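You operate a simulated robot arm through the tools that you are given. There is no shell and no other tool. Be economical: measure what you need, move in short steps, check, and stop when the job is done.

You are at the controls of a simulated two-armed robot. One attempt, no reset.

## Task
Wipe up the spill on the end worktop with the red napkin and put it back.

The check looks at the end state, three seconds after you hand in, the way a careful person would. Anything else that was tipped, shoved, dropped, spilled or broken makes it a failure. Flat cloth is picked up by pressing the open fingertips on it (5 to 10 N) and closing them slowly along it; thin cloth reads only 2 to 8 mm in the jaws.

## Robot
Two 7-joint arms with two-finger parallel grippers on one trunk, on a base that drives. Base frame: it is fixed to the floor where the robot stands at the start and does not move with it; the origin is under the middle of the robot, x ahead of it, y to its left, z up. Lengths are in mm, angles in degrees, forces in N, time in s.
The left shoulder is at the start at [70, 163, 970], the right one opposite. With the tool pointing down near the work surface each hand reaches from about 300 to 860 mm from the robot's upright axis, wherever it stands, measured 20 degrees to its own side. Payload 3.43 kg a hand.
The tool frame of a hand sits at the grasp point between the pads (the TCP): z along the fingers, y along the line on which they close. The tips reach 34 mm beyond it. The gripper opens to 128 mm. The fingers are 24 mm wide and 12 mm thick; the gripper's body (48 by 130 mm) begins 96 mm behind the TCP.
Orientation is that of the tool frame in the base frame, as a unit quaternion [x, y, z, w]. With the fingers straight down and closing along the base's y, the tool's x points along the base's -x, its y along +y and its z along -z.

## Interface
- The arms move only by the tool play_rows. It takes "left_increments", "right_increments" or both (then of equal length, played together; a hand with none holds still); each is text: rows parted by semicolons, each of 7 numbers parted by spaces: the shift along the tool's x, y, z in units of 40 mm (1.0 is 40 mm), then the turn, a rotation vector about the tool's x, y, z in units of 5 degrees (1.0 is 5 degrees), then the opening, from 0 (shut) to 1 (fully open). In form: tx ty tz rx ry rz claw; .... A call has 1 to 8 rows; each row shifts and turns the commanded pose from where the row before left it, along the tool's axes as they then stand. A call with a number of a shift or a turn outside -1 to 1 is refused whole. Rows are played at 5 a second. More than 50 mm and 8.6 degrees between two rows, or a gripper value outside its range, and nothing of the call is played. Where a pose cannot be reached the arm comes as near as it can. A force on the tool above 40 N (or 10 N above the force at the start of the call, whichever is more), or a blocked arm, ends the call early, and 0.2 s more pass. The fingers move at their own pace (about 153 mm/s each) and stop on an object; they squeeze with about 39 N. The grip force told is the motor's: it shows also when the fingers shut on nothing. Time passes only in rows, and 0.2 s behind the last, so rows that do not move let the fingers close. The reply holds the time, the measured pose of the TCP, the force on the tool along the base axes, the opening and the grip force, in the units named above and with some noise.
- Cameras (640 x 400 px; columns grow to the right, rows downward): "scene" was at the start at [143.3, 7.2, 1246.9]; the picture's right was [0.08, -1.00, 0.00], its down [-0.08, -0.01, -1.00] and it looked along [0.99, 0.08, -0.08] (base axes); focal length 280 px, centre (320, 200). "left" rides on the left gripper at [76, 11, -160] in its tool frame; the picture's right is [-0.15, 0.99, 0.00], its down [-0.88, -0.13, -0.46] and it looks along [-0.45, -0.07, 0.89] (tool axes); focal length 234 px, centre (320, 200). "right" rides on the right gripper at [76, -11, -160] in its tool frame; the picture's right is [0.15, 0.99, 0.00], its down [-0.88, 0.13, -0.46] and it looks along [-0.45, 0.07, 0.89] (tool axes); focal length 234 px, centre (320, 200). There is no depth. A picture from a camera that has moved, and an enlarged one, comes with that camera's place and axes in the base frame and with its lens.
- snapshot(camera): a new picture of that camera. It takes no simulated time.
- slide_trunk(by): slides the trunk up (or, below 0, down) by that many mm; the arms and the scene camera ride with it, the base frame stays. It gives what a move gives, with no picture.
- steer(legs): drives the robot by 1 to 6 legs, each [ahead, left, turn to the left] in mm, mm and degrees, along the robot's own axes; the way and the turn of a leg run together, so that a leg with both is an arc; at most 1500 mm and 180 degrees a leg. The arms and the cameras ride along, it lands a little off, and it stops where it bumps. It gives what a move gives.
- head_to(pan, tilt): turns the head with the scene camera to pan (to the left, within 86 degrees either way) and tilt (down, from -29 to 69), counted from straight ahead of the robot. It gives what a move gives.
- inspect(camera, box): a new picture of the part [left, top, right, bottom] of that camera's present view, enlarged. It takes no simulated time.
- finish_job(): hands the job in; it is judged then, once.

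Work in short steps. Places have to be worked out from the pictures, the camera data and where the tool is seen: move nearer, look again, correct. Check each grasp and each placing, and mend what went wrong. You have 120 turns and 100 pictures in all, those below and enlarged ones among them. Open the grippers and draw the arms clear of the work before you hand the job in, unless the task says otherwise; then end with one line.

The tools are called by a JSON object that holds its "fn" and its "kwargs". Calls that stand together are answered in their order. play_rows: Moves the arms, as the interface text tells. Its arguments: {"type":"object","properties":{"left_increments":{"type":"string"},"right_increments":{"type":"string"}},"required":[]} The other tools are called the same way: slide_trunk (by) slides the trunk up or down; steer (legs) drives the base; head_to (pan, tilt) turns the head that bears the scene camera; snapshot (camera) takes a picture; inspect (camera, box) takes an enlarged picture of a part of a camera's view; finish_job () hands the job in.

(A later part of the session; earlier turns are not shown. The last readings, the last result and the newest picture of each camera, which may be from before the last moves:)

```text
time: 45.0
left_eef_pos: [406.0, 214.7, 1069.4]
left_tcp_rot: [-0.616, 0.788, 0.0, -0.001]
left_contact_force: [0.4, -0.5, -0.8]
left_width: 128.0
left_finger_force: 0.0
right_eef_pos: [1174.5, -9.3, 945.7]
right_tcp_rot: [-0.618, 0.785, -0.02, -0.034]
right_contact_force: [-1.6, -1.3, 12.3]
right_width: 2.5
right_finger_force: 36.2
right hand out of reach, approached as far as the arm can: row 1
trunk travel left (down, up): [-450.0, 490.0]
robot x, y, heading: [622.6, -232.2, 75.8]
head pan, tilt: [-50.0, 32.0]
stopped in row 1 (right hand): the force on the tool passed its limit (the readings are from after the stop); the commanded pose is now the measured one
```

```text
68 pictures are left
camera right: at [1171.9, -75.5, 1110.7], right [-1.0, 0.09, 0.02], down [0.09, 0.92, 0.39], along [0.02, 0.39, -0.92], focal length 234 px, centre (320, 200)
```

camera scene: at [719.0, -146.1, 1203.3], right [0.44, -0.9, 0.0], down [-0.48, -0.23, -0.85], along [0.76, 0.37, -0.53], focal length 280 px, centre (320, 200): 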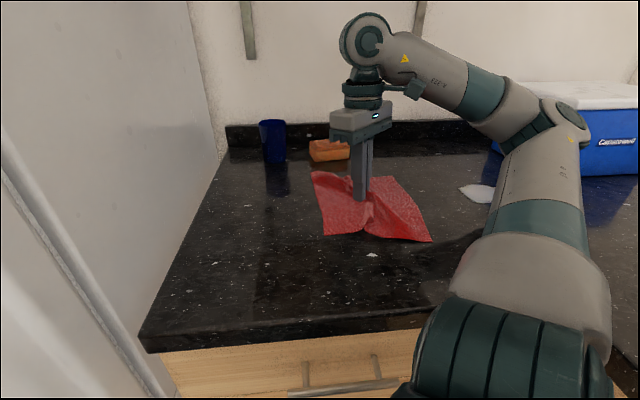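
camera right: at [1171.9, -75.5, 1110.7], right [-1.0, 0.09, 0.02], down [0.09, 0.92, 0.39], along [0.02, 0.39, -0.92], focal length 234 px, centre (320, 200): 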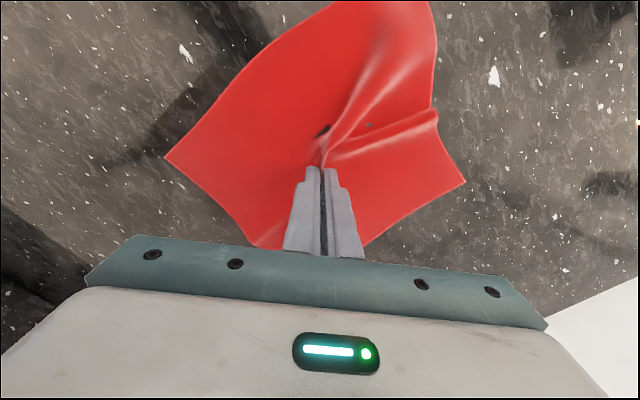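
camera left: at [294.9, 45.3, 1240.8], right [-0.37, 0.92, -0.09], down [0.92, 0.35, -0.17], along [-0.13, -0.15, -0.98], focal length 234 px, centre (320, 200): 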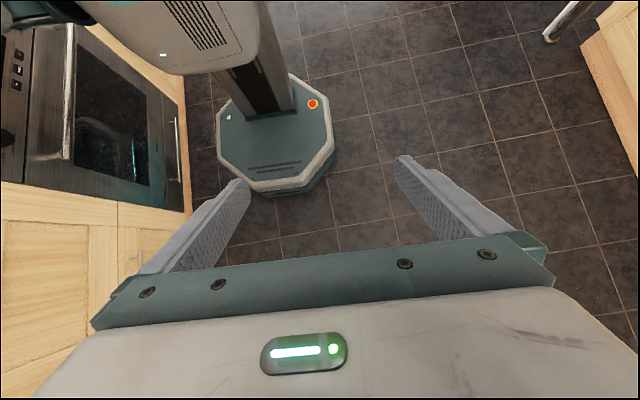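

The arm is at a joint limit in this direction rather than short of room. I'll tuck the left hand further from the fridge, lift the right hand 40 mm and level it, then turn the base right so the spill lies in a comfortable direction.

{"fn": "play_rows", "kwargs": {"left_increments": "0.5 0.35 0 0 0 0 1;0.55 0.35 0 0 0 0 1;0.55 0.35 0 0 0 0 1;0.5 0.35 0 0 0 0 1;0 0 0 0 0 0 1", "right_increments": "0 0 -0.5 0 0 0 0;0 0 -0.5 0 0 0 0;0 0 -0.4 0 0 0 0;0 0 0 0 -0.9 0 0;0 0 0 0 0 0 0"}}

{"fn": "snapshot", "kwargs": {"camera": "scene"}}

{"fn": "snapshot", "kwargs": {"camera": "left"}}

```text
time: 46.2
left_eef_pos: [329.9, 150.3, 1066.0]
left_tcp_rot: [-0.616, 0.787, 0.0, -0.001]
left_contact_force: [0.9, 1.1, -0.7]
left_width: 127.9
left_finger_force: 0.1
right_eef_pos: [1176.8, -3.3, 999.8]
right_tcp_rot: [-0.618, 0.786, 0.004, -0.003]
right_contact_force: [0.6, 0.2, -0.4]
right_width: 2.3
right_finger_force: 36.4
trunk travel left (down, up): [-450.0, 490.0]
robot x, y, heading: [625.2, -234.2, 75.9]
head pan, tilt: [-50.0, 32.0]
```

```text
67 pictures are left
camera scene: at [719.5, -144.4, 1202.9], right [0.44, -0.9, 0.0], down [-0.48, -0.23, -0.85], along [0.76, 0.37, -0.53], focal length 280 px, centre (320, 200)
```

scene: 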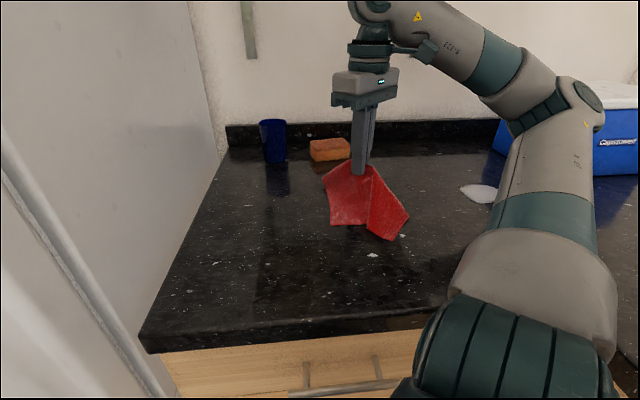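

```text
66 pictures are left
camera left: at [302.1, 77.1, 1225.7], right [-0.92, 0.38, 0.0], down [0.34, 0.82, 0.45], along [0.17, 0.42, -0.89], focal length 234 px, centre (320, 200)
```

left: 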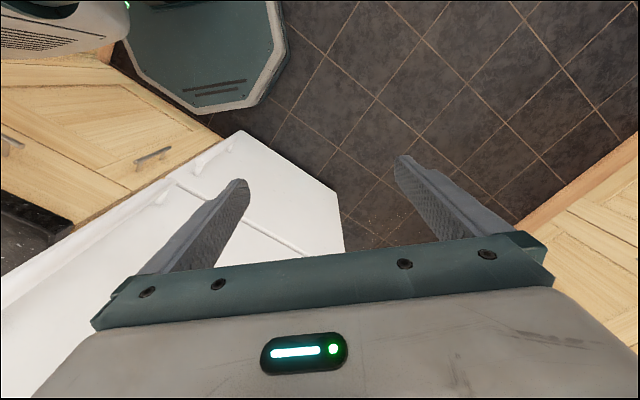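

Cloth is firmly held and hangs free; fridge corner is 100 mm from the base. I turn the base 22° right.

{"fn": "steer", "kwargs": {"legs": [[0, 0, -22]]}}

{"fn": "head_to", "kwargs": {"pan": -45, "tilt": 32}}

{"fn": "snapshot", "kwargs": {"camera": "scene"}}

{"fn": "snapshot", "kwargs": {"camera": "right"}}

```text
time: 47.8
left_eef_pos: [497.8, 231.2, 1068.1]
left_tcp_rot: [-0.453, 0.891, 0.0, 0.0]
left_contact_force: [-0.5, -0.4, 0.0]
left_width: 128.1
left_finger_force: 0.0
right_eef_pos: [1222.4, -228.9, 1000.2]
right_tcp_rot: [-0.455, 0.891, 0.005, -0.003]
right_contact_force: [-0.5, 0.5, 0.0]
right_width: 2.1
right_finger_force: 36.3
trunk travel left (down, up): [-450.0, 490.0]
robot x, y, heading: [625.6, -230.3, 54.0]
head pan, tilt: [-50.0, 32.0]
```

```text
time: 48.4
left_eef_pos: [497.3, 231.1, 1066.4]
left_tcp_rot: [-0.453, 0.892, 0.001, 0.001]
left_contact_force: [0.4, -0.1, 0.4]
left_width: 128.1
left_finger_force: 0.1
right_eef_pos: [1223.3, -228.8, 999.8]
right_tcp_rot: [-0.455, 0.89, 0.005, -0.003]
right_contact_force: [0.4, 0.8, 0.3]
right_width: 1.9
right_finger_force: 37.0
trunk travel left (down, up): [-450.0, 490.0]
robot x, y, heading: [624.1, -235.0, 54.0]
head pan, tilt: [-45.0, 32.0]
```

```text
65 pictures are left
camera scene: at [745.0, -179.2, 1203.1], right [0.15, -0.99, 0.0], down [-0.52, -0.08, -0.85], along [0.84, 0.13, -0.53], focal length 280 px, centre (320, 200)
```

scene: 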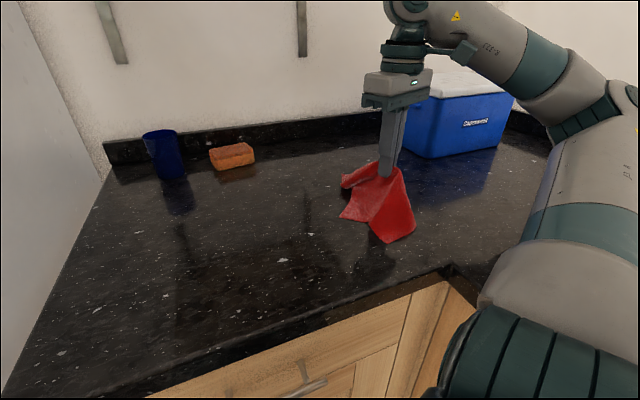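

```text
64 pictures are left
camera right: at [1187.4, -298.8, 1159.6], right [-0.89, 0.46, 0.01], down [0.41, 0.79, 0.46], along [0.2, 0.41, -0.89], focal length 234 px, centre (320, 200)
```

right: 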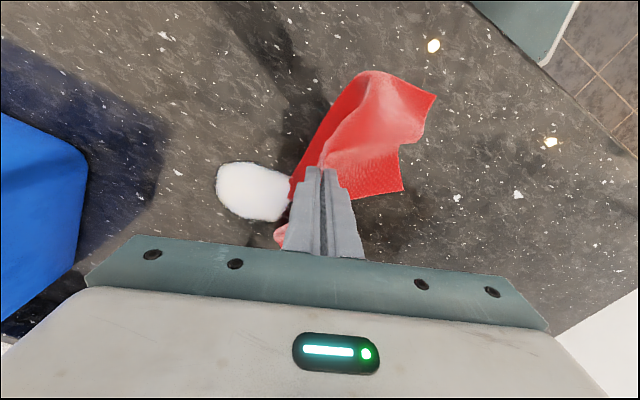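

Spill is ~88×67 mm, centred at about (1307,-231). I move the cloth over it at this height.

{"fn": "play_rows", "kwargs": {"right_increments": "-0.4 -0.57 0 0 0 0 0;-0.4 -0.57 0 0 0 0 0;-0.4 -0.57 0 0 0 0 0;0 0 0 0 0 0 0"}}

{"fn": "snapshot", "kwargs": {"camera": "right"}}

```text
time: 49.4
left_eef_pos: [497.4, 231.3, 1066.4]
left_tcp_rot: [-0.453, 0.891, 0.0, 0.0]
left_contact_force: [0.0, -0.3, -0.4]
left_width: 127.8
left_finger_force: 0.1
right_eef_pos: [1303.9, -231.9, 1000.6]
right_tcp_rot: [-0.455, 0.891, 0.005, -0.003]
right_contact_force: [0.5, 0.2, -0.3]
right_width: 2.0
right_finger_force: 36.9
trunk travel left (down, up): [-450.0, 490.0]
robot x, y, heading: [626.2, -234.6, 54.1]
head pan, tilt: [-45.0, 32.0]
```

```text
63 pictures are left
camera right: at [1269.1, -302.0, 1159.8], right [-0.89, 0.46, 0.01], down [0.41, 0.79, 0.46], along [0.2, 0.41, -0.89], focal length 234 px, centre (320, 200)
```

right: 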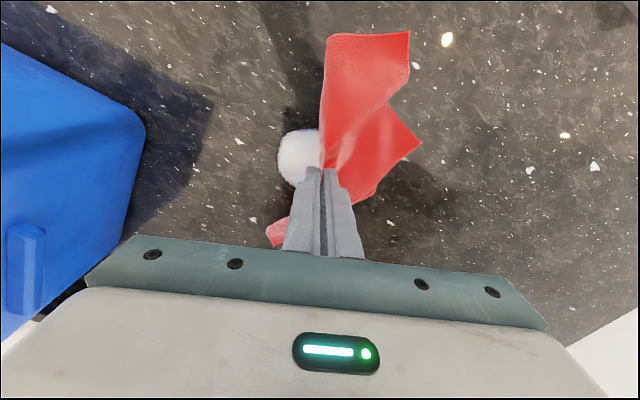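

The cloth hangs beside the fingers over the spill. I lower until light contact.

{"fn": "play_rows", "kwargs": {"right_increments": "0 0 0.5 0 0 0 0;0 0 0.4 0 0 0 0;0 0 0.2 0 0 0 0;0 0 0.1 0 0 0 0;0 0 0.05 0 0 0 0;0 0 0 0 0 0 0"}}

{"fn": "snapshot", "kwargs": {"camera": "right"}}

```text
time: 50.8
left_eef_pos: [498.1, 231.5, 1065.9]
left_tcp_rot: [-0.453, 0.891, 0.0, -0.001]
left_contact_force: [-0.1, -0.2, 0.4]
left_width: 127.8
left_finger_force: 0.1
right_eef_pos: [1305.8, -231.7, 949.7]
right_tcp_rot: [-0.455, 0.89, 0.005, -0.003]
right_contact_force: [-0.1, -0.7, -0.2]
right_width: 2.0
right_finger_force: 36.7
trunk travel left (down, up): [-450.0, 490.0]
robot x, y, heading: [622.0, -233.2, 53.7]
head pan, tilt: [-45.0, 32.0]
```

```text
62 pictures are left
camera right: at [1270.5, -300.5, 1110.2], right [-0.89, 0.46, 0.01], down [0.41, 0.79, 0.46], along [0.2, 0.41, -0.89], focal length 234 px, centre (320, 200)
```

right: 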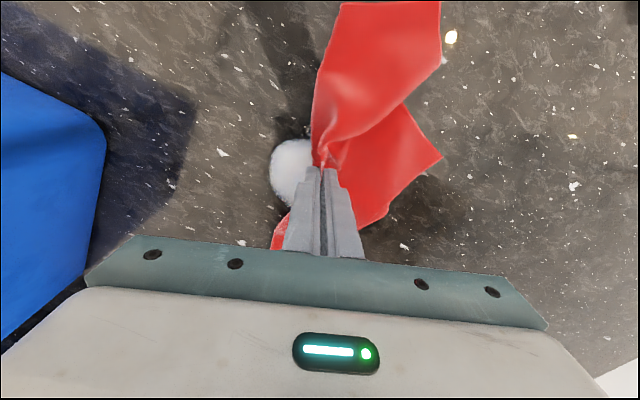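

Tips just over the surface; the spill is just on the +x side of the tips. I drag the cloth across it with light pressure along the tool's -y.

{"fn": "play_rows", "kwargs": {"right_increments": "0 0 0.1 0 0 0 0;0 -0.4 0 0 0 0 0;0 -0.4 0 0 0 0 0;0 -0.4 0 0 0 0 0;0 -0.3 0 0 0 0 0;0 0 0 0 0 0 0"}}

{"fn": "snapshot", "kwargs": {"camera": "right"}}

```text
time: 52.2
left_eef_pos: [496.6, 231.0, 1066.9]
left_tcp_rot: [-0.453, 0.891, 0.0, -0.001]
left_contact_force: [0.7, 0.2, -0.6]
left_width: 127.8
left_finger_force: 0.0
right_eef_pos: [1355.5, -263.6, 946.0]
right_tcp_rot: [-0.455, 0.891, 0.004, -0.001]
right_contact_force: [-2.3, 1.3, 5.6]
right_width: 2.0
right_finger_force: 36.5
trunk travel left (down, up): [-450.0, 490.0]
robot x, y, heading: [629.6, -231.4, 53.5]
head pan, tilt: [-45.0, 32.0]
```

```text
61 pictures are left
camera right: at [1319.0, -333.3, 1105.4], right [-0.89, 0.46, 0.01], down [0.41, 0.79, 0.46], along [0.2, 0.41, -0.89], focal length 234 px, centre (320, 200)
```

right: 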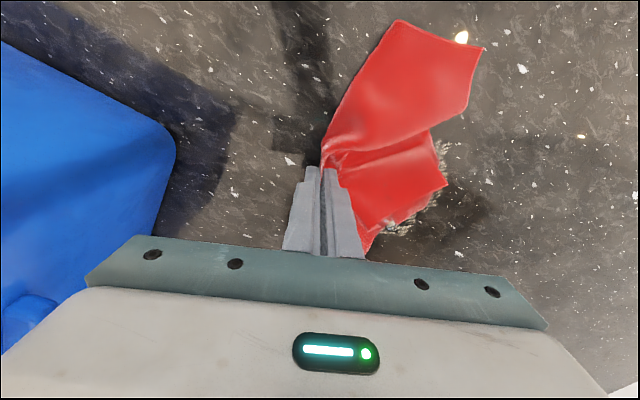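

The wipe works: only edge remnants at the -x side remain, near (1302,-177) and (1252,-229). I sweep through both.

{"fn": "play_rows", "kwargs": {"right_increments": "-0.33 0.78 0 0 0 0 0;-0.33 0.78 0 0 0 0 0;-0.33 0.78 0 0 0 0 0;0.6 0.1 0 0 0 0 0;0.6 0.1 0 0 0 0 0;0.6 0.1 0 0 0 0 0;0 0 0 0 0 0 0"}}

{"fn": "snapshot", "kwargs": {"camera": "right"}}

```text
time: 53.8
left_eef_pos: [497.4, 232.6, 1065.6]
left_tcp_rot: [-0.454, 0.891, 0.0, 0.001]
left_contact_force: [0.0, 0.2, 0.0]
left_width: 128.3
left_finger_force: 0.0
right_eef_pos: [1248.8, -229.0, 945.7]
right_tcp_rot: [-0.455, 0.89, 0.004, -0.002]
right_contact_force: [-0.7, -0.4, 2.7]
right_width: 2.3
right_finger_force: 36.5
trunk travel left (down, up): [-450.0, 490.0]
robot x, y, heading: [623.8, -235.7, 53.8]
head pan, tilt: [-45.0, 32.0]
```

```text
60 pictures are left
camera right: at [1214.7, -298.7, 1105.9], right [-0.89, 0.46, 0.01], down [0.41, 0.79, 0.46], along [0.2, 0.41, -0.89], focal length 234 px, centre (320, 200)
```

right: 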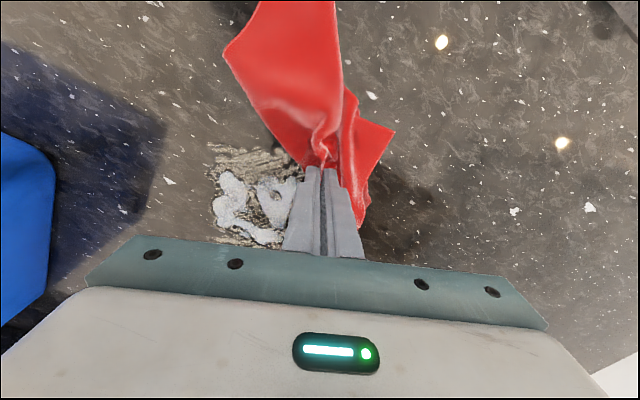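

Much is still wet: a patch about 95×95 mm. I raster over it with a little more pressure, lines 20 mm apart.

{"fn": "play_rows", "kwargs": {"right_increments": "0 -0.83 0.06 0 0 0 0;0 -0.83 0 0 0 0 0;0 -0.83 0 0 0 0 0;-0.5 0 0 0 0 0 0;0 0.83 0 0 0 0 0;0 0.83 0 0 0 0 0;0 0.83 0 0 0 0 0;-0.5 0 0 0 0 0 0"}}

{"fn": "play_rows", "kwargs": {"right_increments": "0 -0.83 0 0 0 0 0;0 -0.83 0 0 0 0 0;0 -0.83 0 0 0 0 0;-0.5 0 0 0 0 0 0;0 0.83 0 0 0 0 0;0 0.83 0 0 0 0 0;0 0.83 0 0 0 0 0;-0.5 0 0 0 0 0 0"}}

{"fn": "snapshot", "kwargs": {"camera": "right"}}

```text
time: 54.1
left_eef_pos: [496.5, 231.3, 1068.3]
left_tcp_rot: [-0.453, 0.892, 0.0, 0.0]
left_contact_force: [-0.6, 0.1, 0.3]
left_width: 127.7
left_finger_force: 0.1
right_eef_pos: [1257.8, -232.8, 944.7]
right_tcp_rot: [-0.456, 0.89, 0.005, -0.006]
right_contact_force: [-7.3, 1.6, 19.8]
right_width: 2.1
right_finger_force: 36.8
right hand out of reach, approached as far as the arm can: row 1
trunk travel left (down, up): [-450.0, 490.0]
robot x, y, heading: [624.7, -234.9, 54.0]
head pan, tilt: [-45.0, 32.0]
stopped in row 1 (right hand): the force on the tool passed its limit (the readings are from after the stop); the commanded pose is now the measured one
```

```text
time: 54.9
left_eef_pos: [494.5, 231.2, 1065.3]
left_tcp_rot: [-0.454, 0.891, 0.0, 0.001]
left_contact_force: [0.6, 1.0, 0.4]
left_width: 128.0
left_finger_force: 0.1
right_eef_pos: [1333.5, -256.3, 945.7]
right_tcp_rot: [-0.458, 0.889, 0.006, -0.001]
right_contact_force: [-7.1, 2.7, 28.6]
right_width: 2.0
right_finger_force: 36.2
right hand out of reach, approached as far as the arm can: row 1, 2, 3
trunk travel left (down, up): [-450.0, 490.0]
robot x, y, heading: [627.4, -230.4, 53.9]
head pan, tilt: [-45.0, 32.0]
stopped in row 3 (right hand): the force on the tool passed its limit (the readings are from after the stop); the commanded pose is now the measured one
```

```text
59 pictures are left
camera right: at [1298.8, -327.4, 1104.9], right [-0.89, 0.46, 0.01], down [0.41, 0.79, 0.46], along [0.2, 0.41, -0.89], focal length 234 px, centre (320, 200)
```

right: 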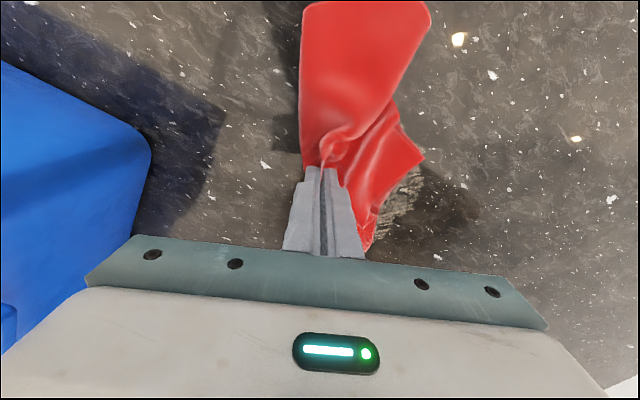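

Parts near the robot hit a joint limit again. I ease the pressure and yaw the hand 20° clockwise to relieve the wrist.

{"fn": "play_rows", "kwargs": {"right_increments": "0 0 -0.2 0 0 0 0;0 0 0 0 0 1 0;0 0 0 0 0 1 0;0 0 0 0 0 1 0;0 0 0 0 0 1 0;0 0 0 0 0 0 0"}}

{"fn": "snapshot", "kwargs": {"camera": "right"}}

```text
time: 56.3
left_eef_pos: [497.4, 230.7, 1066.3]
left_tcp_rot: [-0.453, 0.892, 0.0, 0.0]
left_contact_force: [-0.5, 0.6, -0.3]
left_width: 128.1
left_finger_force: 0.1
right_eef_pos: [1336.4, -255.2, 949.3]
right_tcp_rot: [-0.294, 0.956, 0.004, -0.006]
right_contact_force: [-0.8, 0.0, 0.3]
right_width: 2.1
right_finger_force: 37.4
trunk travel left (down, up): [-450.0, 490.0]
robot x, y, heading: [624.1, -231.5, 54.0]
head pan, tilt: [-45.0, 32.0]
```

```text
58 pictures are left
camera right: at [1281.1, -309.2, 1108.7], right [-0.68, 0.73, 0.01], down [0.66, 0.6, 0.45], along [0.32, 0.31, -0.89], focal length 234 px, centre (320, 200)
```

right: 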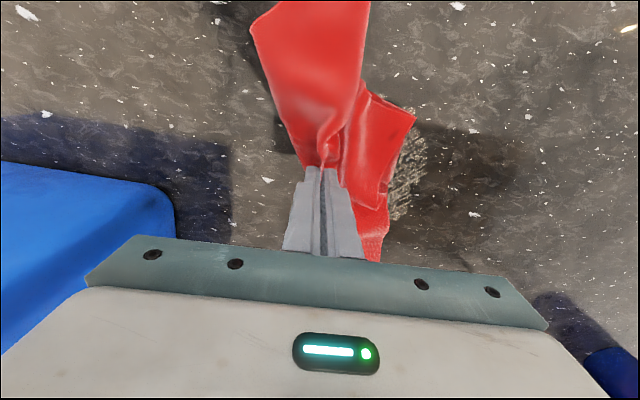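

Yaw done. Now I raster again: strokes along the tool's y across the wet patch, light pressure.

{"fn": "play_rows", "kwargs": {"right_increments": "0 0 0.1 0 0 0 0;0 0.8 0 0 0 0 0;0 0.8 0 0 0 0 0;0 0.8 0 0 0 0 0;-0.5 0 0 0 0 0 0;0 -0.8 0 0 0 0 0;0 -0.8 0 0 0 0 0;0 -0.8 0 0 0 0 0"}}

{"fn": "snapshot", "kwargs": {"camera": "right"}}

```text
time: 58.1
left_eef_pos: [496.7, 232.0, 1066.7]
left_tcp_rot: [-0.453, 0.891, -0.001, 0.0]
left_contact_force: [0.1, -0.1, -0.4]
left_width: 128.0
left_finger_force: 0.0
right_eef_pos: [1355.1, -243.0, 945.2]
right_tcp_rot: [-0.295, 0.955, 0.005, -0.004]
right_contact_force: [-1.2, 2.0, 6.8]
right_width: 2.0
right_finger_force: 37.0
trunk travel left (down, up): [-450.0, 490.0]
robot x, y, heading: [626.1, -234.4, 53.7]
head pan, tilt: [-45.0, 32.0]
```

```text
57 pictures are left
camera right: at [1299.2, -298.3, 1106.0], right [-0.68, 0.73, 0.01], down [0.66, 0.6, 0.45], along [0.32, 0.32, -0.89], focal length 234 px, centre (320, 200)
```

right: 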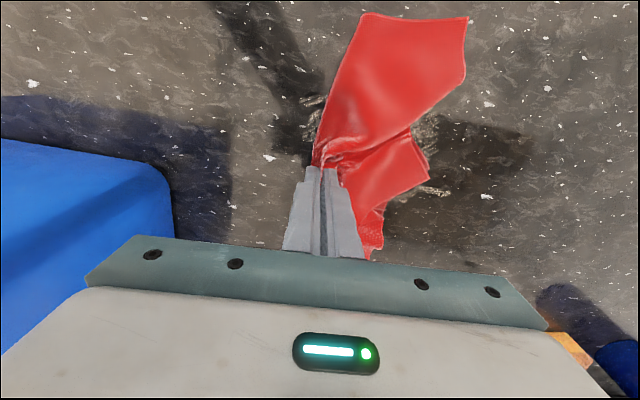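

Working, 7 N and no limits. I go on with the next lines.

{"fn": "play_rows", "kwargs": {"right_increments": "-0.5 0 0 0 0 0 0;0 0.8 0 0 0 0 0;0 0.8 0 0 0 0 0;0 0.9 0 0 0 0 0;0.8 0 0 0 0 0 0;0.8 0 0 0 0 0 0;0 -0.9 0 0 0 0 0;0 -0.8 0 0 0 0 0"}}

{"fn": "play_rows", "kwargs": {"right_increments": "0 -0.8 0 0 0 0 0;0.5 0 0 0 0 0 0;0 0.8 0 0 0 0 0;0 0.8 0 0 0 0 0;0 0.8 0 0 0 0 0;0.5 0 0 0 0 0 0;0 0 0 0 0 0 0"}}

{"fn": "snapshot", "kwargs": {"camera": "right"}}

```text
time: 59.7
left_eef_pos: [497.0, 231.9, 1067.5]
left_tcp_rot: [-0.453, 0.891, 0.0, 0.0]
left_contact_force: [0.2, 0.9, 0.2]
left_width: 128.0
left_finger_force: 0.0
right_eef_pos: [1274.3, -207.7, 945.9]
right_tcp_rot: [-0.297, 0.955, 0.004, -0.011]
right_contact_force: [-6.0, -0.4, 16.2]
right_width: 2.1
right_finger_force: 36.6
trunk travel left (down, up): [-450.0, 490.0]
robot x, y, heading: [624.4, -232.6, 53.9]
head pan, tilt: [-45.0, 32.0]
stopped in row 7 (right hand): the force on the tool passed its limit (the readings are from after the stop); the commanded pose is now the measured one
```

```text
time: 60.1
left_eef_pos: [495.2, 232.4, 1066.4]
left_tcp_rot: [-0.454, 0.891, -0.001, 0.0]
left_contact_force: [-0.7, 1.2, 1.2]
left_width: 127.9
left_finger_force: 0.0
right_eef_pos: [1284.6, -220.4, 946.4]
right_tcp_rot: [-0.298, 0.954, 0.006, -0.013]
right_contact_force: [-6.7, 2.0, 21.8]
right_width: 2.0
right_finger_force: 36.6
trunk travel left (down, up): [-450.0, 490.0]
robot x, y, heading: [625.0, -233.7, 54.1]
head pan, tilt: [-45.0, 32.0]
stopped in row 1 (right hand): the force on the tool passed its limit (the readings are from after the stop); the commanded pose is now the measured one
```

```text
56 pictures are left
camera right: at [1232.5, -274.2, 1106.8], right [-0.68, 0.73, 0.02], down [0.66, 0.61, 0.44], along [0.31, 0.31, -0.9], focal length 234 px, centre (320, 200)
```

right: 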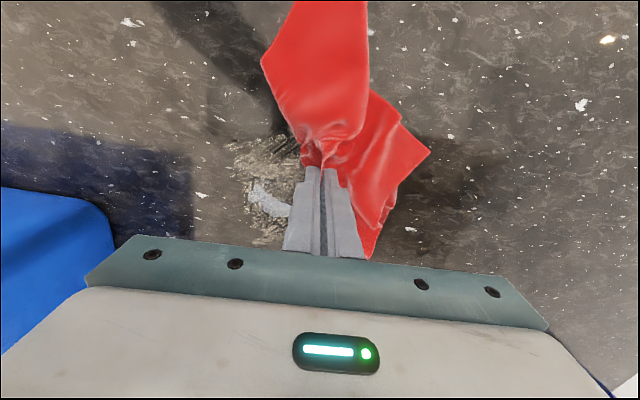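

The remaining wet strip lies at the far (+x,-y) side, from about (1374,-220) to (1314,-296). I lift a bit, go there, and stroke along it slower.

{"fn": "play_rows", "kwargs": {"right_increments": "0 0 -0.2 0 0 0 0;-0.56 -0.43 0 0 0 0 0;-0.56 -0.43 0 0 0 0 0;-0.56 -0.43 0 0 0 0 0;0 0 0 0 0 0 0"}}

{"fn": "snapshot", "kwargs": {"camera": "right"}}

```text
time: 61.3
left_eef_pos: [497.2, 231.6, 1066.7]
left_tcp_rot: [-0.454, 0.891, 0.0, -0.001]
left_contact_force: [-0.3, 0.4, 0.3]
left_width: 128.1
left_finger_force: 0.0
right_eef_pos: [1374.3, -222.8, 946.4]
right_tcp_rot: [-0.299, 0.954, 0.003, -0.014]
right_contact_force: [-0.3, 0.9, 1.4]
right_width: 2.1
right_finger_force: 36.7
trunk travel left (down, up): [-450.0, 490.0]
robot x, y, heading: [626.3, -233.1, 54.1]
head pan, tilt: [-45.0, 32.0]
```

```text
55 pictures are left
camera right: at [1321.1, -276.5, 1107.9], right [-0.68, 0.73, 0.02], down [0.66, 0.61, 0.44], along [0.31, 0.31, -0.9], focal length 234 px, centre (320, 200)
```

right: 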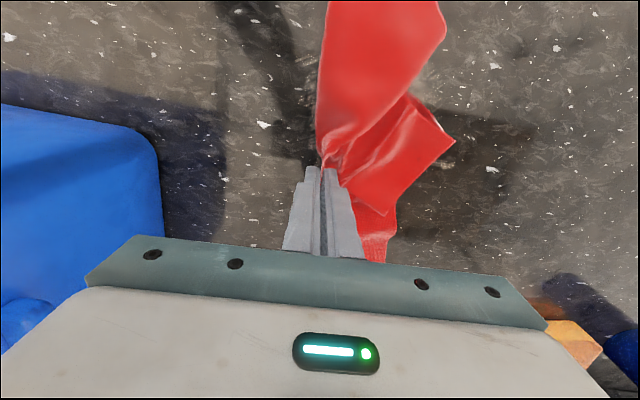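

In place with 1.4 N. I stroke along the strip and back.

{"fn": "play_rows", "kwargs": {"right_increments": "0 0 0.05 0 -0.3 0 0;0.57 -0.18 0 0 0 0 0;0.57 -0.18 0 0 0 0 0;0.57 -0.18 0 0 0 0 0;0.57 -0.18 0 0 0 0 0;0.13 0.42 0 0 0 0 0;-0.57 0.18 0 0 0 0 0;-0.57 0.18 0 0 0 0 0"}}

{"fn": "snapshot", "kwargs": {"camera": "right"}}

```text
time: 61.9
left_eef_pos: [495.0, 231.0, 1066.1]
left_tcp_rot: [-0.454, 0.891, 0.0, 0.0]
left_contact_force: [-0.4, 0.0, -0.6]
left_width: 128.2
left_finger_force: 0.1
right_eef_pos: [1359.1, -238.2, 945.4]
right_tcp_rot: [-0.299, 0.954, 0.005, -0.001]
right_contact_force: [-4.8, -0.3, 16.0]
right_width: 1.9
right_finger_force: 36.3
right hand out of reach, approached as far as the arm can: row 3
trunk travel left (down, up): [-450.0, 490.0]
robot x, y, heading: [623.3, -232.2, 54.0]
head pan, tilt: [-45.0, 32.0]
stopped in row 3 (right hand): the force on the tool passed its limit (the readings are from after the stop); the commanded pose is now the measured one
```

```text
54 pictures are left
camera right: at [1302.7, -293.6, 1104.9], right [-0.68, 0.73, 0.01], down [0.65, 0.6, 0.46], along [0.33, 0.32, -0.89], focal length 234 px, centre (320, 200)
```

right: 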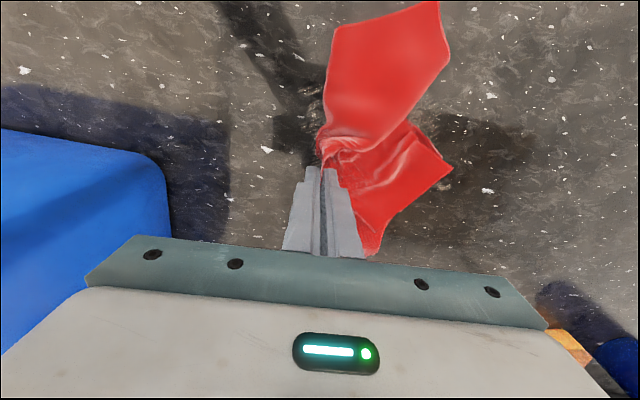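

The arm's azimuth is limiting again. I lift, move the hand back towards +y, tuck the left hand further back, then turn the base another 12° right.

{"fn": "play_rows", "kwargs": {"left_increments": "0.5 0.25 0 0 0 0 1;0.5 0.25 0 0 0 0 1;0.5 0.25 0 0 0 0 1;0.5 0.25 0 0 0 0 1;0.5 0.25 0 0 0 0 1;0 0 0 0 0 0 1", "right_increments": "0 0 -0.75 0 0 0 0;-0.13 0.95 0 0 0 0 0;-0.13 0.95 0 0 0 0 0;-0.13 0.95 0 0 0 0 0;-0.13 0.95 0 0 0 0 0;0 0 0 0 0 0 0"}}

{"fn": "snapshot", "kwargs": {"camera": "left"}}

{"fn": "snapshot", "kwargs": {"camera": "right"}}

{"fn": "snapshot", "kwargs": {"camera": "scene"}}

```text
time: 63.3
left_eef_pos: [454.5, 165.6, 1045.7]
left_tcp_rot: [-0.454, 0.891, 0.0, -0.001]
left_contact_force: [-0.2, 0.6, 0.6]
left_width: 128.0
left_finger_force: 0.1
left hand out of reach, approached as far as the arm can: row 2, 3, 4, 5
right_eef_pos: [1290.7, -105.6, 975.8]
right_tcp_rot: [-0.298, 0.954, 0.005, -0.003]
right_contact_force: [-0.5, -0.3, -0.5]
right_width: 1.9
right_finger_force: 36.7
trunk travel left (down, up): [-450.0, 490.0]
robot x, y, heading: [627.3, -232.6, 53.9]
head pan, tilt: [-45.0, 32.0]
```

```text
53 pictures are left
camera left: at [401.2, 109.1, 1203.8], right [-0.71, 0.7, 0.0], down [0.62, 0.64, 0.45], along [0.32, 0.33, -0.89], focal length 234 px, centre (320, 200)
```

left: 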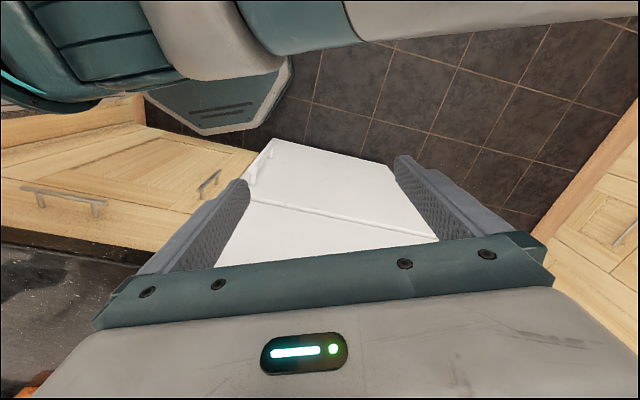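

```text
52 pictures are left
camera right: at [1235.3, -160.1, 1134.7], right [-0.68, 0.73, 0.01], down [0.65, 0.6, 0.46], along [0.33, 0.32, -0.89], focal length 234 px, centre (320, 200)
```

right: 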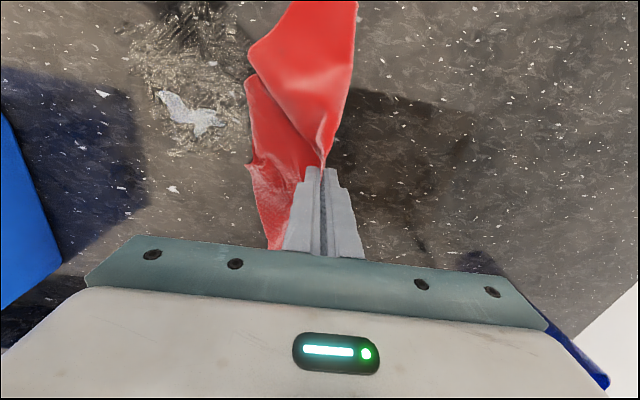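

```text
51 pictures are left
camera scene: at [745.4, -179.2, 1203.1], right [0.16, -0.99, 0.0], down [-0.52, -0.08, -0.85], along [0.84, 0.13, -0.53], focal length 280 px, centre (320, 200)
```

scene: 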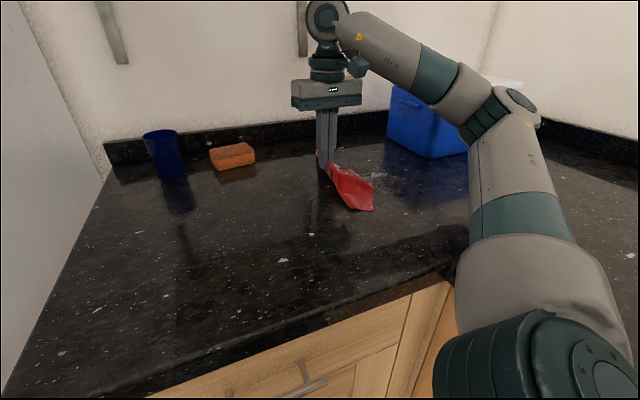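

The remaining film spans about x 1262–1360, y -285…-203, with one blob at (1334,-227). Left hand has room. I turn 12° right, bringing the cloth right over it.

{"fn": "steer", "kwargs": {"legs": [[0, 0, -12]]}}

{"fn": "snapshot", "kwargs": {"camera": "right"}}

```text
time: 64.5
left_eef_pos: [541.7, 192.6, 1044.0]
left_tcp_rot: [-0.358, 0.934, 0.0, -0.001]
left_contact_force: [1.0, 0.4, -0.4]
left_width: 128.3
left_finger_force: 0.1
right_eef_pos: [1303.7, -248.1, 975.2]
right_tcp_rot: [-0.197, 0.98, 0.005, -0.002]
right_contact_force: [-0.1, 0.1, -0.4]
right_width: 1.9
right_finger_force: 36.9
trunk travel left (down, up): [-450.0, 490.0]
robot x, y, heading: [626.9, -234.3, 41.8]
head pan, tilt: [-45.0, 32.0]
```

```text
50 pictures are left
camera right: at [1237.4, -289.3, 1134.7], right [-0.52, 0.86, 0.01], down [0.77, 0.45, 0.46], along [0.39, 0.24, -0.89], focal length 234 px, centre (320, 200)
```

right: 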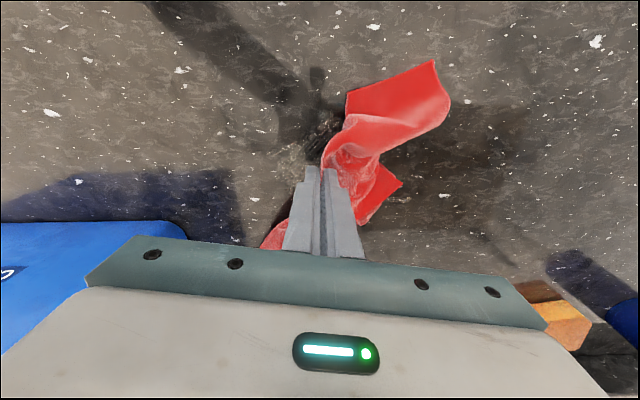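

Now the strokes run along the tool's x. I move to one corner of the film, lower, and check force.

{"fn": "play_rows", "kwargs": {"right_increments": "-0.7 -0.4 0 0 0 0 0;-0.7 -0.4 0 0 0 0 0;0 0 0.4 0 0 0 0;0 0 0.25 0 0 0 0;0 0 0.07 0 0 0 0;0 0 0 0 0 0 0"}}

```text
time: 65.9
left_eef_pos: [540.9, 193.5, 1044.9]
left_tcp_rot: [-0.357, 0.934, 0.0, -0.001]
left_contact_force: [-0.7, -0.5, -0.6]
left_width: 128.1
left_finger_force: 0.1
right_eef_pos: [1367.1, -255.0, 946.5]
right_tcp_rot: [-0.196, 0.981, 0.005, -0.001]
right_contact_force: [1.4, 0.5, 5.7]
right_width: 2.2
right_finger_force: 37.2
trunk travel left (down, up): [-450.0, 490.0]
robot x, y, heading: [627.5, -233.2, 41.7]
head pan, tilt: [-45.0, 32.0]
```

5.7 N. Stroke inward, step, and back.

{"fn": "play_rows", "kwargs": {"right_increments": "0.6 0 0 0 0 0 0;0.6 0 0 0 0 0 0;0.6 0 0 0 0 0 0;0.6 0 0 0 0 0 0;0 0.45 0 0 0 0 0;-0.6 0 0 0 0 0 0;-0.6 0 0 0 0 0 0;-0.6 0 0 0 0 0 0"}}

{"fn": "snapshot", "kwargs": {"camera": "right"}}

```text
time: 67.7
left_eef_pos: [542.7, 193.0, 1044.2]
left_tcp_rot: [-0.358, 0.934, 0.0, -0.001]
left_contact_force: [0.0, 0.0, 0.1]
left_width: 127.9
left_finger_force: 0.0
right_eef_pos: [1336.9, -246.1, 947.6]
right_tcp_rot: [-0.196, 0.981, 0.004, -0.002]
right_contact_force: [-0.5, 0.8, 1.4]
right_width: 1.9
right_finger_force: 36.6
trunk travel left (down, up): [-450.0, 490.0]
robot x, y, heading: [624.9, -234.6, 41.9]
head pan, tilt: [-45.0, 32.0]
```

```text
49 pictures are left
camera right: at [1269.7, -287.3, 1106.1], right [-0.52, 0.86, 0.01], down [0.77, 0.46, 0.46], along [0.39, 0.24, -0.89], focal length 234 px, centre (320, 200)
```

right: 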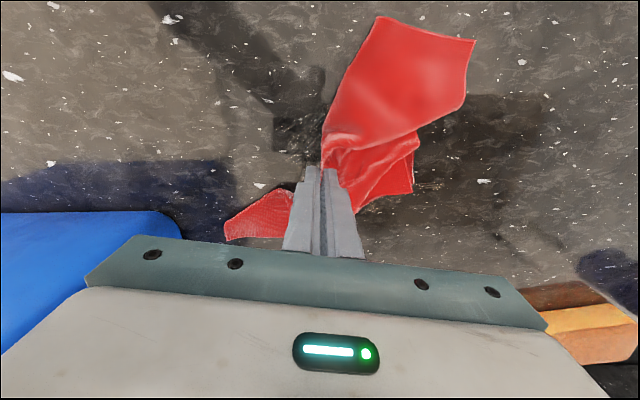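

Smooth. I continue with the next two lines.

{"fn": "play_rows", "kwargs": {"right_increments": "-0.8 0 0.05 0 0 0 0;0 0.45 0 0 0 0 0;0.65 0 0 0 0 0 0;0.65 0 0 0 0 0 0;0.65 0 0 0 0 0 0;0.65 0 0 0 0 0 0;0 0.45 0 0 0 0 0;-0.65 0 0 0 0 0 0"}}

{"fn": "play_rows", "kwargs": {"right_increments": "-0.65 0 0 0 0 0 0;-0.65 0 0 0 0 0 0;-0.65 0 0 0 0 0 0;0 0.45 0 0 0 0 0;0.65 0 0 0 0 0 0;0.65 0 0 0 0 0 0;0.65 0 0 0 0 0 0;0.65 0 0 0 0 0 0"}}

{"fn": "snapshot", "kwargs": {"camera": "right"}}

```text
time: 69.5
left_eef_pos: [538.0, 193.0, 1044.1]
left_tcp_rot: [-0.358, 0.934, 0.0, 0.001]
left_contact_force: [0.7, 0.1, -0.1]
left_width: 128.1
left_finger_force: 0.1
right_eef_pos: [1280.1, -230.6, 945.5]
right_tcp_rot: [-0.197, 0.98, 0.005, 0.001]
right_contact_force: [-8.9, -0.2, 23.8]
right_width: 2.2
right_finger_force: 37.0
trunk travel left (down, up): [-450.0, 490.0]
robot x, y, heading: [625.4, -228.2, 41.6]
head pan, tilt: [-45.0, 32.0]
```

```text
time: 71.3
left_eef_pos: [540.8, 193.2, 1045.2]
left_tcp_rot: [-0.358, 0.934, -0.001, 0.0]
left_contact_force: [-0.4, 0.2, -0.7]
left_width: 128.0
left_finger_force: 0.0
right_eef_pos: [1249.3, -224.0, 945.2]
right_tcp_rot: [-0.197, 0.98, 0.004, -0.002]
right_contact_force: [0.7, -0.2, -0.1]
right_width: 2.2
right_finger_force: 36.8
trunk travel left (down, up): [-450.0, 490.0]
robot x, y, heading: [622.1, -233.6, 41.7]
head pan, tilt: [-45.0, 32.0]
```

```text
48 pictures are left
camera right: at [1184.1, -266.2, 1106.4], right [-0.52, 0.86, 0.01], down [0.76, 0.46, 0.46], along [0.39, 0.24, -0.89], focal length 234 px, centre (320, 200)
```

right: 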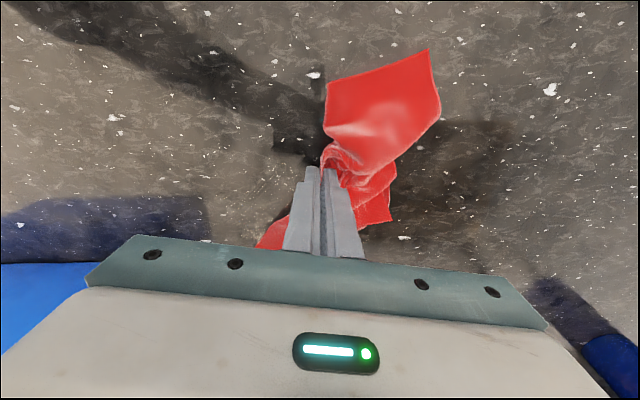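

Nearly clean. I lift and move aside to inspect the spot.

{"fn": "play_rows", "kwargs": {"right_increments": "0 0 -0.75 0 0 0 0;0 0.9 0 0 0 0 0;0 0.9 0 0 0 0 0;0 0.9 0 0 0 0 0;0 0 0 0 0 0 0"}}

{"fn": "inspect", "kwargs": {"camera": "right", "box": [60, 0, 380, 200]}}

{"fn": "snapshot", "kwargs": {"camera": "scene"}}

```text
time: 72.5
left_eef_pos: [542.2, 192.6, 1044.7]
left_tcp_rot: [-0.357, 0.934, 0.001, 0.0]
left_contact_force: [0.2, 0.0, -0.1]
left_width: 127.8
left_finger_force: 0.0
right_eef_pos: [1210.2, -123.4, 979.0]
right_tcp_rot: [-0.196, 0.981, 0.004, -0.002]
right_contact_force: [-0.2, 0.4, -0.3]
right_width: 2.2
right_finger_force: 37.0
trunk travel left (down, up): [-450.0, 490.0]
robot x, y, heading: [625.3, -231.1, 41.8]
head pan, tilt: [-45.0, 32.0]
```

```text
2.00 times, centred on (220, 100) of right
camera zoom: at [1144.9, -165.0, 1137.9], right [-0.51, 0.86, 0.01], down [0.77, 0.45, 0.46], along [0.39, 0.24, -0.89], focal length 468 px, centre (520, 400)
```

zoom: 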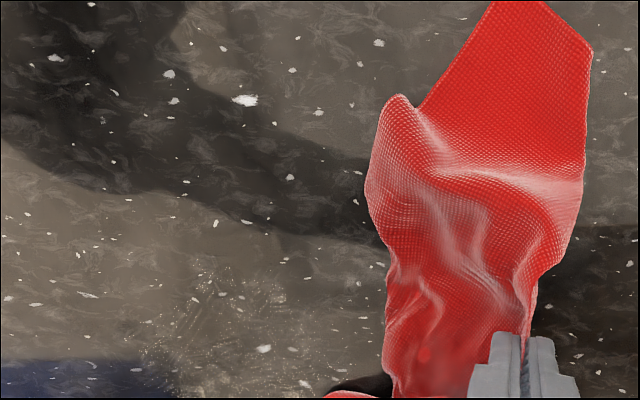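

```text
46 pictures are left
camera scene: at [754.0, -205.5, 1203.1], right [-0.06, -1.0, 0.0], down [-0.53, 0.03, -0.85], along [0.85, -0.05, -0.53], focal length 280 px, centre (320, 200)
```

scene: 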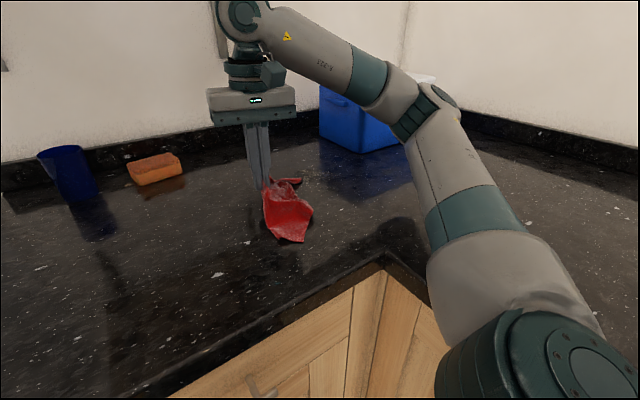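

A faint film remains lower-left in that view. I look at that part.

{"fn": "inspect", "kwargs": {"camera": "right", "box": [100, 100, 320, 240]}}

{"fn": "inspect", "kwargs": {"camera": "scene", "box": [260, 130, 420, 230]}}

```text
2.86 times, centred on (210, 170) of right
camera zoom: at [1144.9, -165.0, 1137.9], right [-0.51, 0.86, 0.01], down [0.77, 0.45, 0.46], along [0.39, 0.24, -0.89], focal length 669 px, centre (634, 286)
```

zoom: 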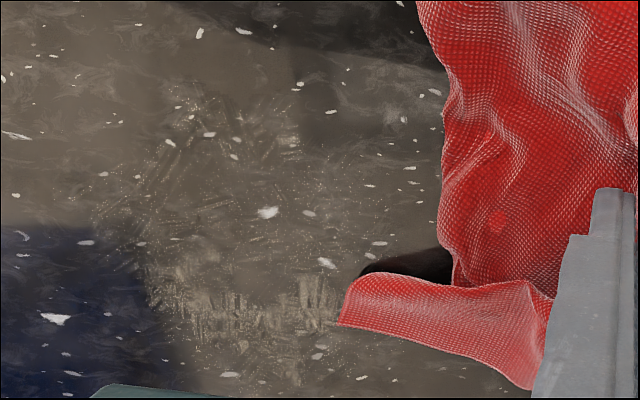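

```text
4.00 times, centred on (340, 180) of scene
camera zoom: at [754.0, -205.5, 1203.1], right [-0.06, -1.0, 0.0], down [-0.53, 0.03, -0.85], along [0.85, -0.05, -0.53], focal length 1118 px, centre (240, 280)
```

zoom: 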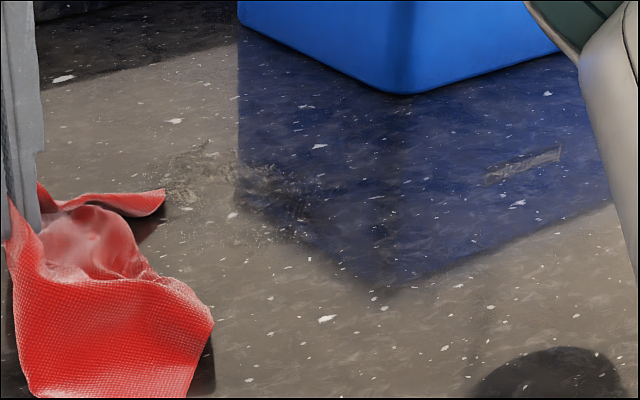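

Faint residue remains at about x 1300–1355, y -265…-200, plus a little near (1265,-265). I go back over it.

{"fn": "play_rows", "kwargs": {"right_increments": "-0.41 -0.97 0 0 0 0 0;-0.41 -0.97 0 0 0 0 0;-0.41 -0.97 0 0 0 0 0;-0.41 -0.97 0 0 0 0 0;-0.41 -0.97 0 0 0 0 0;0 0 0.5 0 0 0 0;0 0 0.3 0 0 0 0;0 0 0 0 0 0 0"}}

{"fn": "snapshot", "kwargs": {"camera": "right"}}

```text
time: 74.3
left_eef_pos: [539.9, 193.4, 1045.4]
left_tcp_rot: [-0.358, 0.934, 0.0, 0.0]
left_contact_force: [-0.3, -0.5, -0.1]
left_width: 128.0
left_finger_force: 0.2
right_eef_pos: [1358.8, -273.8, 945.2]
right_tcp_rot: [-0.196, 0.981, 0.007, 0.002]
right_contact_force: [5.1, -0.8, 23.2]
right_width: 2.0
right_finger_force: 37.0
trunk travel left (down, up): [-450.0, 490.0]
robot x, y, heading: [624.3, -231.8, 41.7]
head pan, tilt: [-45.0, 32.0]
```

```text
43 pictures are left
camera right: at [1291.7, -315.7, 1104.7], right [-0.52, 0.86, 0.01], down [0.76, 0.45, 0.46], along [0.39, 0.25, -0.89], focal length 234 px, centre (320, 200)
```

right: 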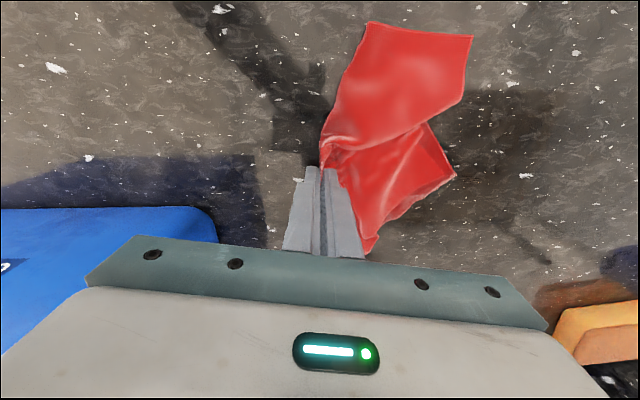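

Force is a bit high at 23 N; I ease 2 mm and stroke along the tool's y, three lines 16 mm apart.

{"fn": "play_rows", "kwargs": {"right_increments": "0 0 -0.06 0 0 0 0;0 0.75 0 0 0 0 0;0 0.75 0 0 0 0 0;0 0.75 0 0 0 0 0;0.4 0 0 0 0 0 0;0 -0.75 0 0 0 0 0;0 -0.75 0 0 0 0 0;0 -0.75 0 0 0 0 0"}}

{"fn": "play_rows", "kwargs": {"right_increments": "0.4 0 0 0 0 0 0;0 0.75 0 0 0 0 0;0 0.75 0 0 0 0 0;0 0.75 0 0 0 0 0;0.4 0 0 0 0 0 0;0 -0.75 0 0 0 0 0;0 -0.75 0 0 0 0 0;0 -0.75 0 0 0 0 0"}}

{"fn": "play_rows", "kwargs": {"right_increments": "0.4 0 0 0 0 0 0;0 0.75 0 0 0 0 0;0 0.75 0 0 0 0 0;0 0.75 0 0 0 0 0;0.4 0 0 0 0 0 0;0 -0.75 0 0 0 0 0;0 -0.75 0 0 0 0 0;0 0 0 0 0 0 0"}}

```text
time: 76.1
left_eef_pos: [538.8, 193.7, 1044.6]
left_tcp_rot: [-0.358, 0.934, 0.0, 0.001]
left_contact_force: [0.3, 0.3, -0.4]
left_width: 128.0
left_finger_force: 0.1
right_eef_pos: [1343.2, -275.9, 946.2]
right_tcp_rot: [-0.196, 0.981, 0.005, 0.001]
right_contact_force: [-3.6, 5.8, 31.7]
right_width: 2.0
right_finger_force: 37.1
trunk travel left (down, up): [-450.0, 490.0]
robot x, y, heading: [625.1, -232.7, 41.8]
head pan, tilt: [-45.0, 32.0]
```

```text
time: 77.9
left_eef_pos: [540.2, 192.4, 1044.5]
left_tcp_rot: [-0.357, 0.934, 0.0, 0.0]
left_contact_force: [-0.3, 0.8, -0.5]
left_width: 128.2
left_finger_force: 0.0
right_eef_pos: [1314.0, -294.1, 945.5]
right_tcp_rot: [-0.197, 0.98, 0.006, -0.001]
right_contact_force: [0.1, 2.4, 11.3]
right_width: 1.9
right_finger_force: 36.5
trunk travel left (down, up): [-450.0, 490.0]
robot x, y, heading: [626.4, -237.0, 41.8]
head pan, tilt: [-45.0, 32.0]
```

```text
time: 79.7
left_eef_pos: [541.7, 193.1, 1043.7]
left_tcp_rot: [-0.358, 0.934, 0.0, 0.0]
left_contact_force: [0.4, -0.1, 0.0]
left_width: 127.9
left_finger_force: 0.0
right_eef_pos: [1271.5, -277.3, 948.1]
right_tcp_rot: [-0.197, 0.98, 0.004, -0.001]
right_contact_force: [-0.3, 0.3, 2.1]
right_width: 2.1
right_finger_force: 37.0
trunk travel left (down, up): [-450.0, 490.0]
robot x, y, heading: [629.2, -233.2, 41.9]
head pan, tilt: [-45.0, 32.0]
```

All lines done. I lift, move aside and inspect.

{"fn": "play_rows", "kwargs": {"right_increments": "0 0 -0.75 0 0 0 0;0 0.95 0 0 0 0 0;0 0.95 0 0 0 0 0;0 0.95 0 0 0 0 0;0 0.95 0 0 0 0 0;0 0 0 0 0 0 0"}}

{"fn": "inspect", "kwargs": {"camera": "right", "box": [40, 60, 320, 240]}}

{"fn": "inspect", "kwargs": {"camera": "scene", "box": [260, 130, 420, 230]}}

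```text
time: 81.1
left_eef_pos: [542.3, 192.5, 1044.4]
left_tcp_rot: [-0.358, 0.934, 0.0, 0.0]
left_contact_force: [-1.3, -0.1, 0.2]
left_width: 127.9
left_finger_force: 0.1
right_eef_pos: [1218.3, -134.6, 976.8]
right_tcp_rot: [-0.197, 0.98, 0.006, -0.002]
right_contact_force: [0.0, -0.2, 0.1]
right_width: 2.0
right_finger_force: 37.1
trunk travel left (down, up): [-450.0, 490.0]
robot x, y, heading: [627.6, -231.4, 42.1]
head pan, tilt: [-45.0, 32.0]
```

```text
2.22 times, centred on (180, 150) of right
camera zoom: at [1152.2, -178.0, 1135.5], right [-0.51, 0.86, 0.01], down [0.77, 0.45, 0.46], along [0.39, 0.24, -0.89], focal length 520 px, centre (631, 311)
```

zoom: 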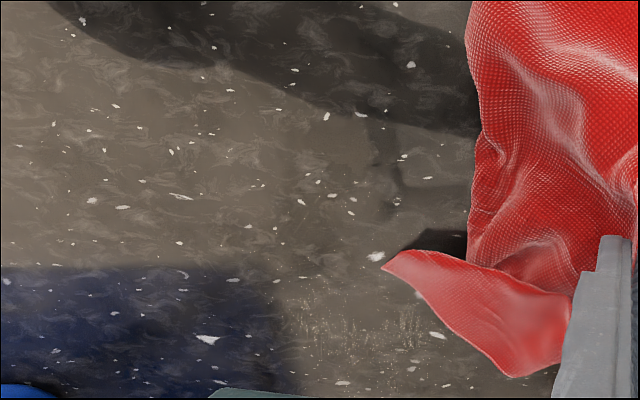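

```text
4.00 times, centred on (340, 180) of scene
camera zoom: at [754.0, -205.5, 1203.1], right [-0.05, -1.0, 0.0], down [-0.53, 0.03, -0.85], along [0.85, -0.05, -0.53], focal length 1118 px, centre (240, 280)
```

zoom: 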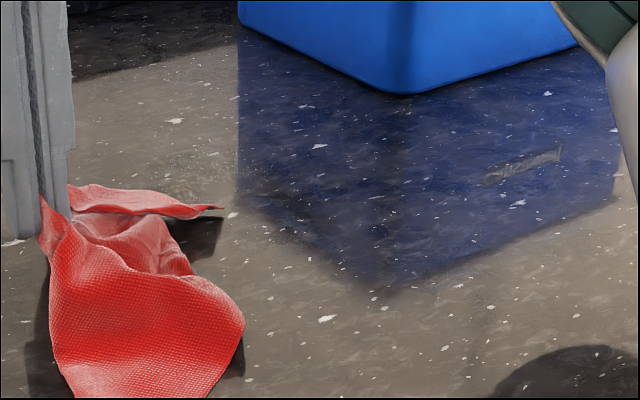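

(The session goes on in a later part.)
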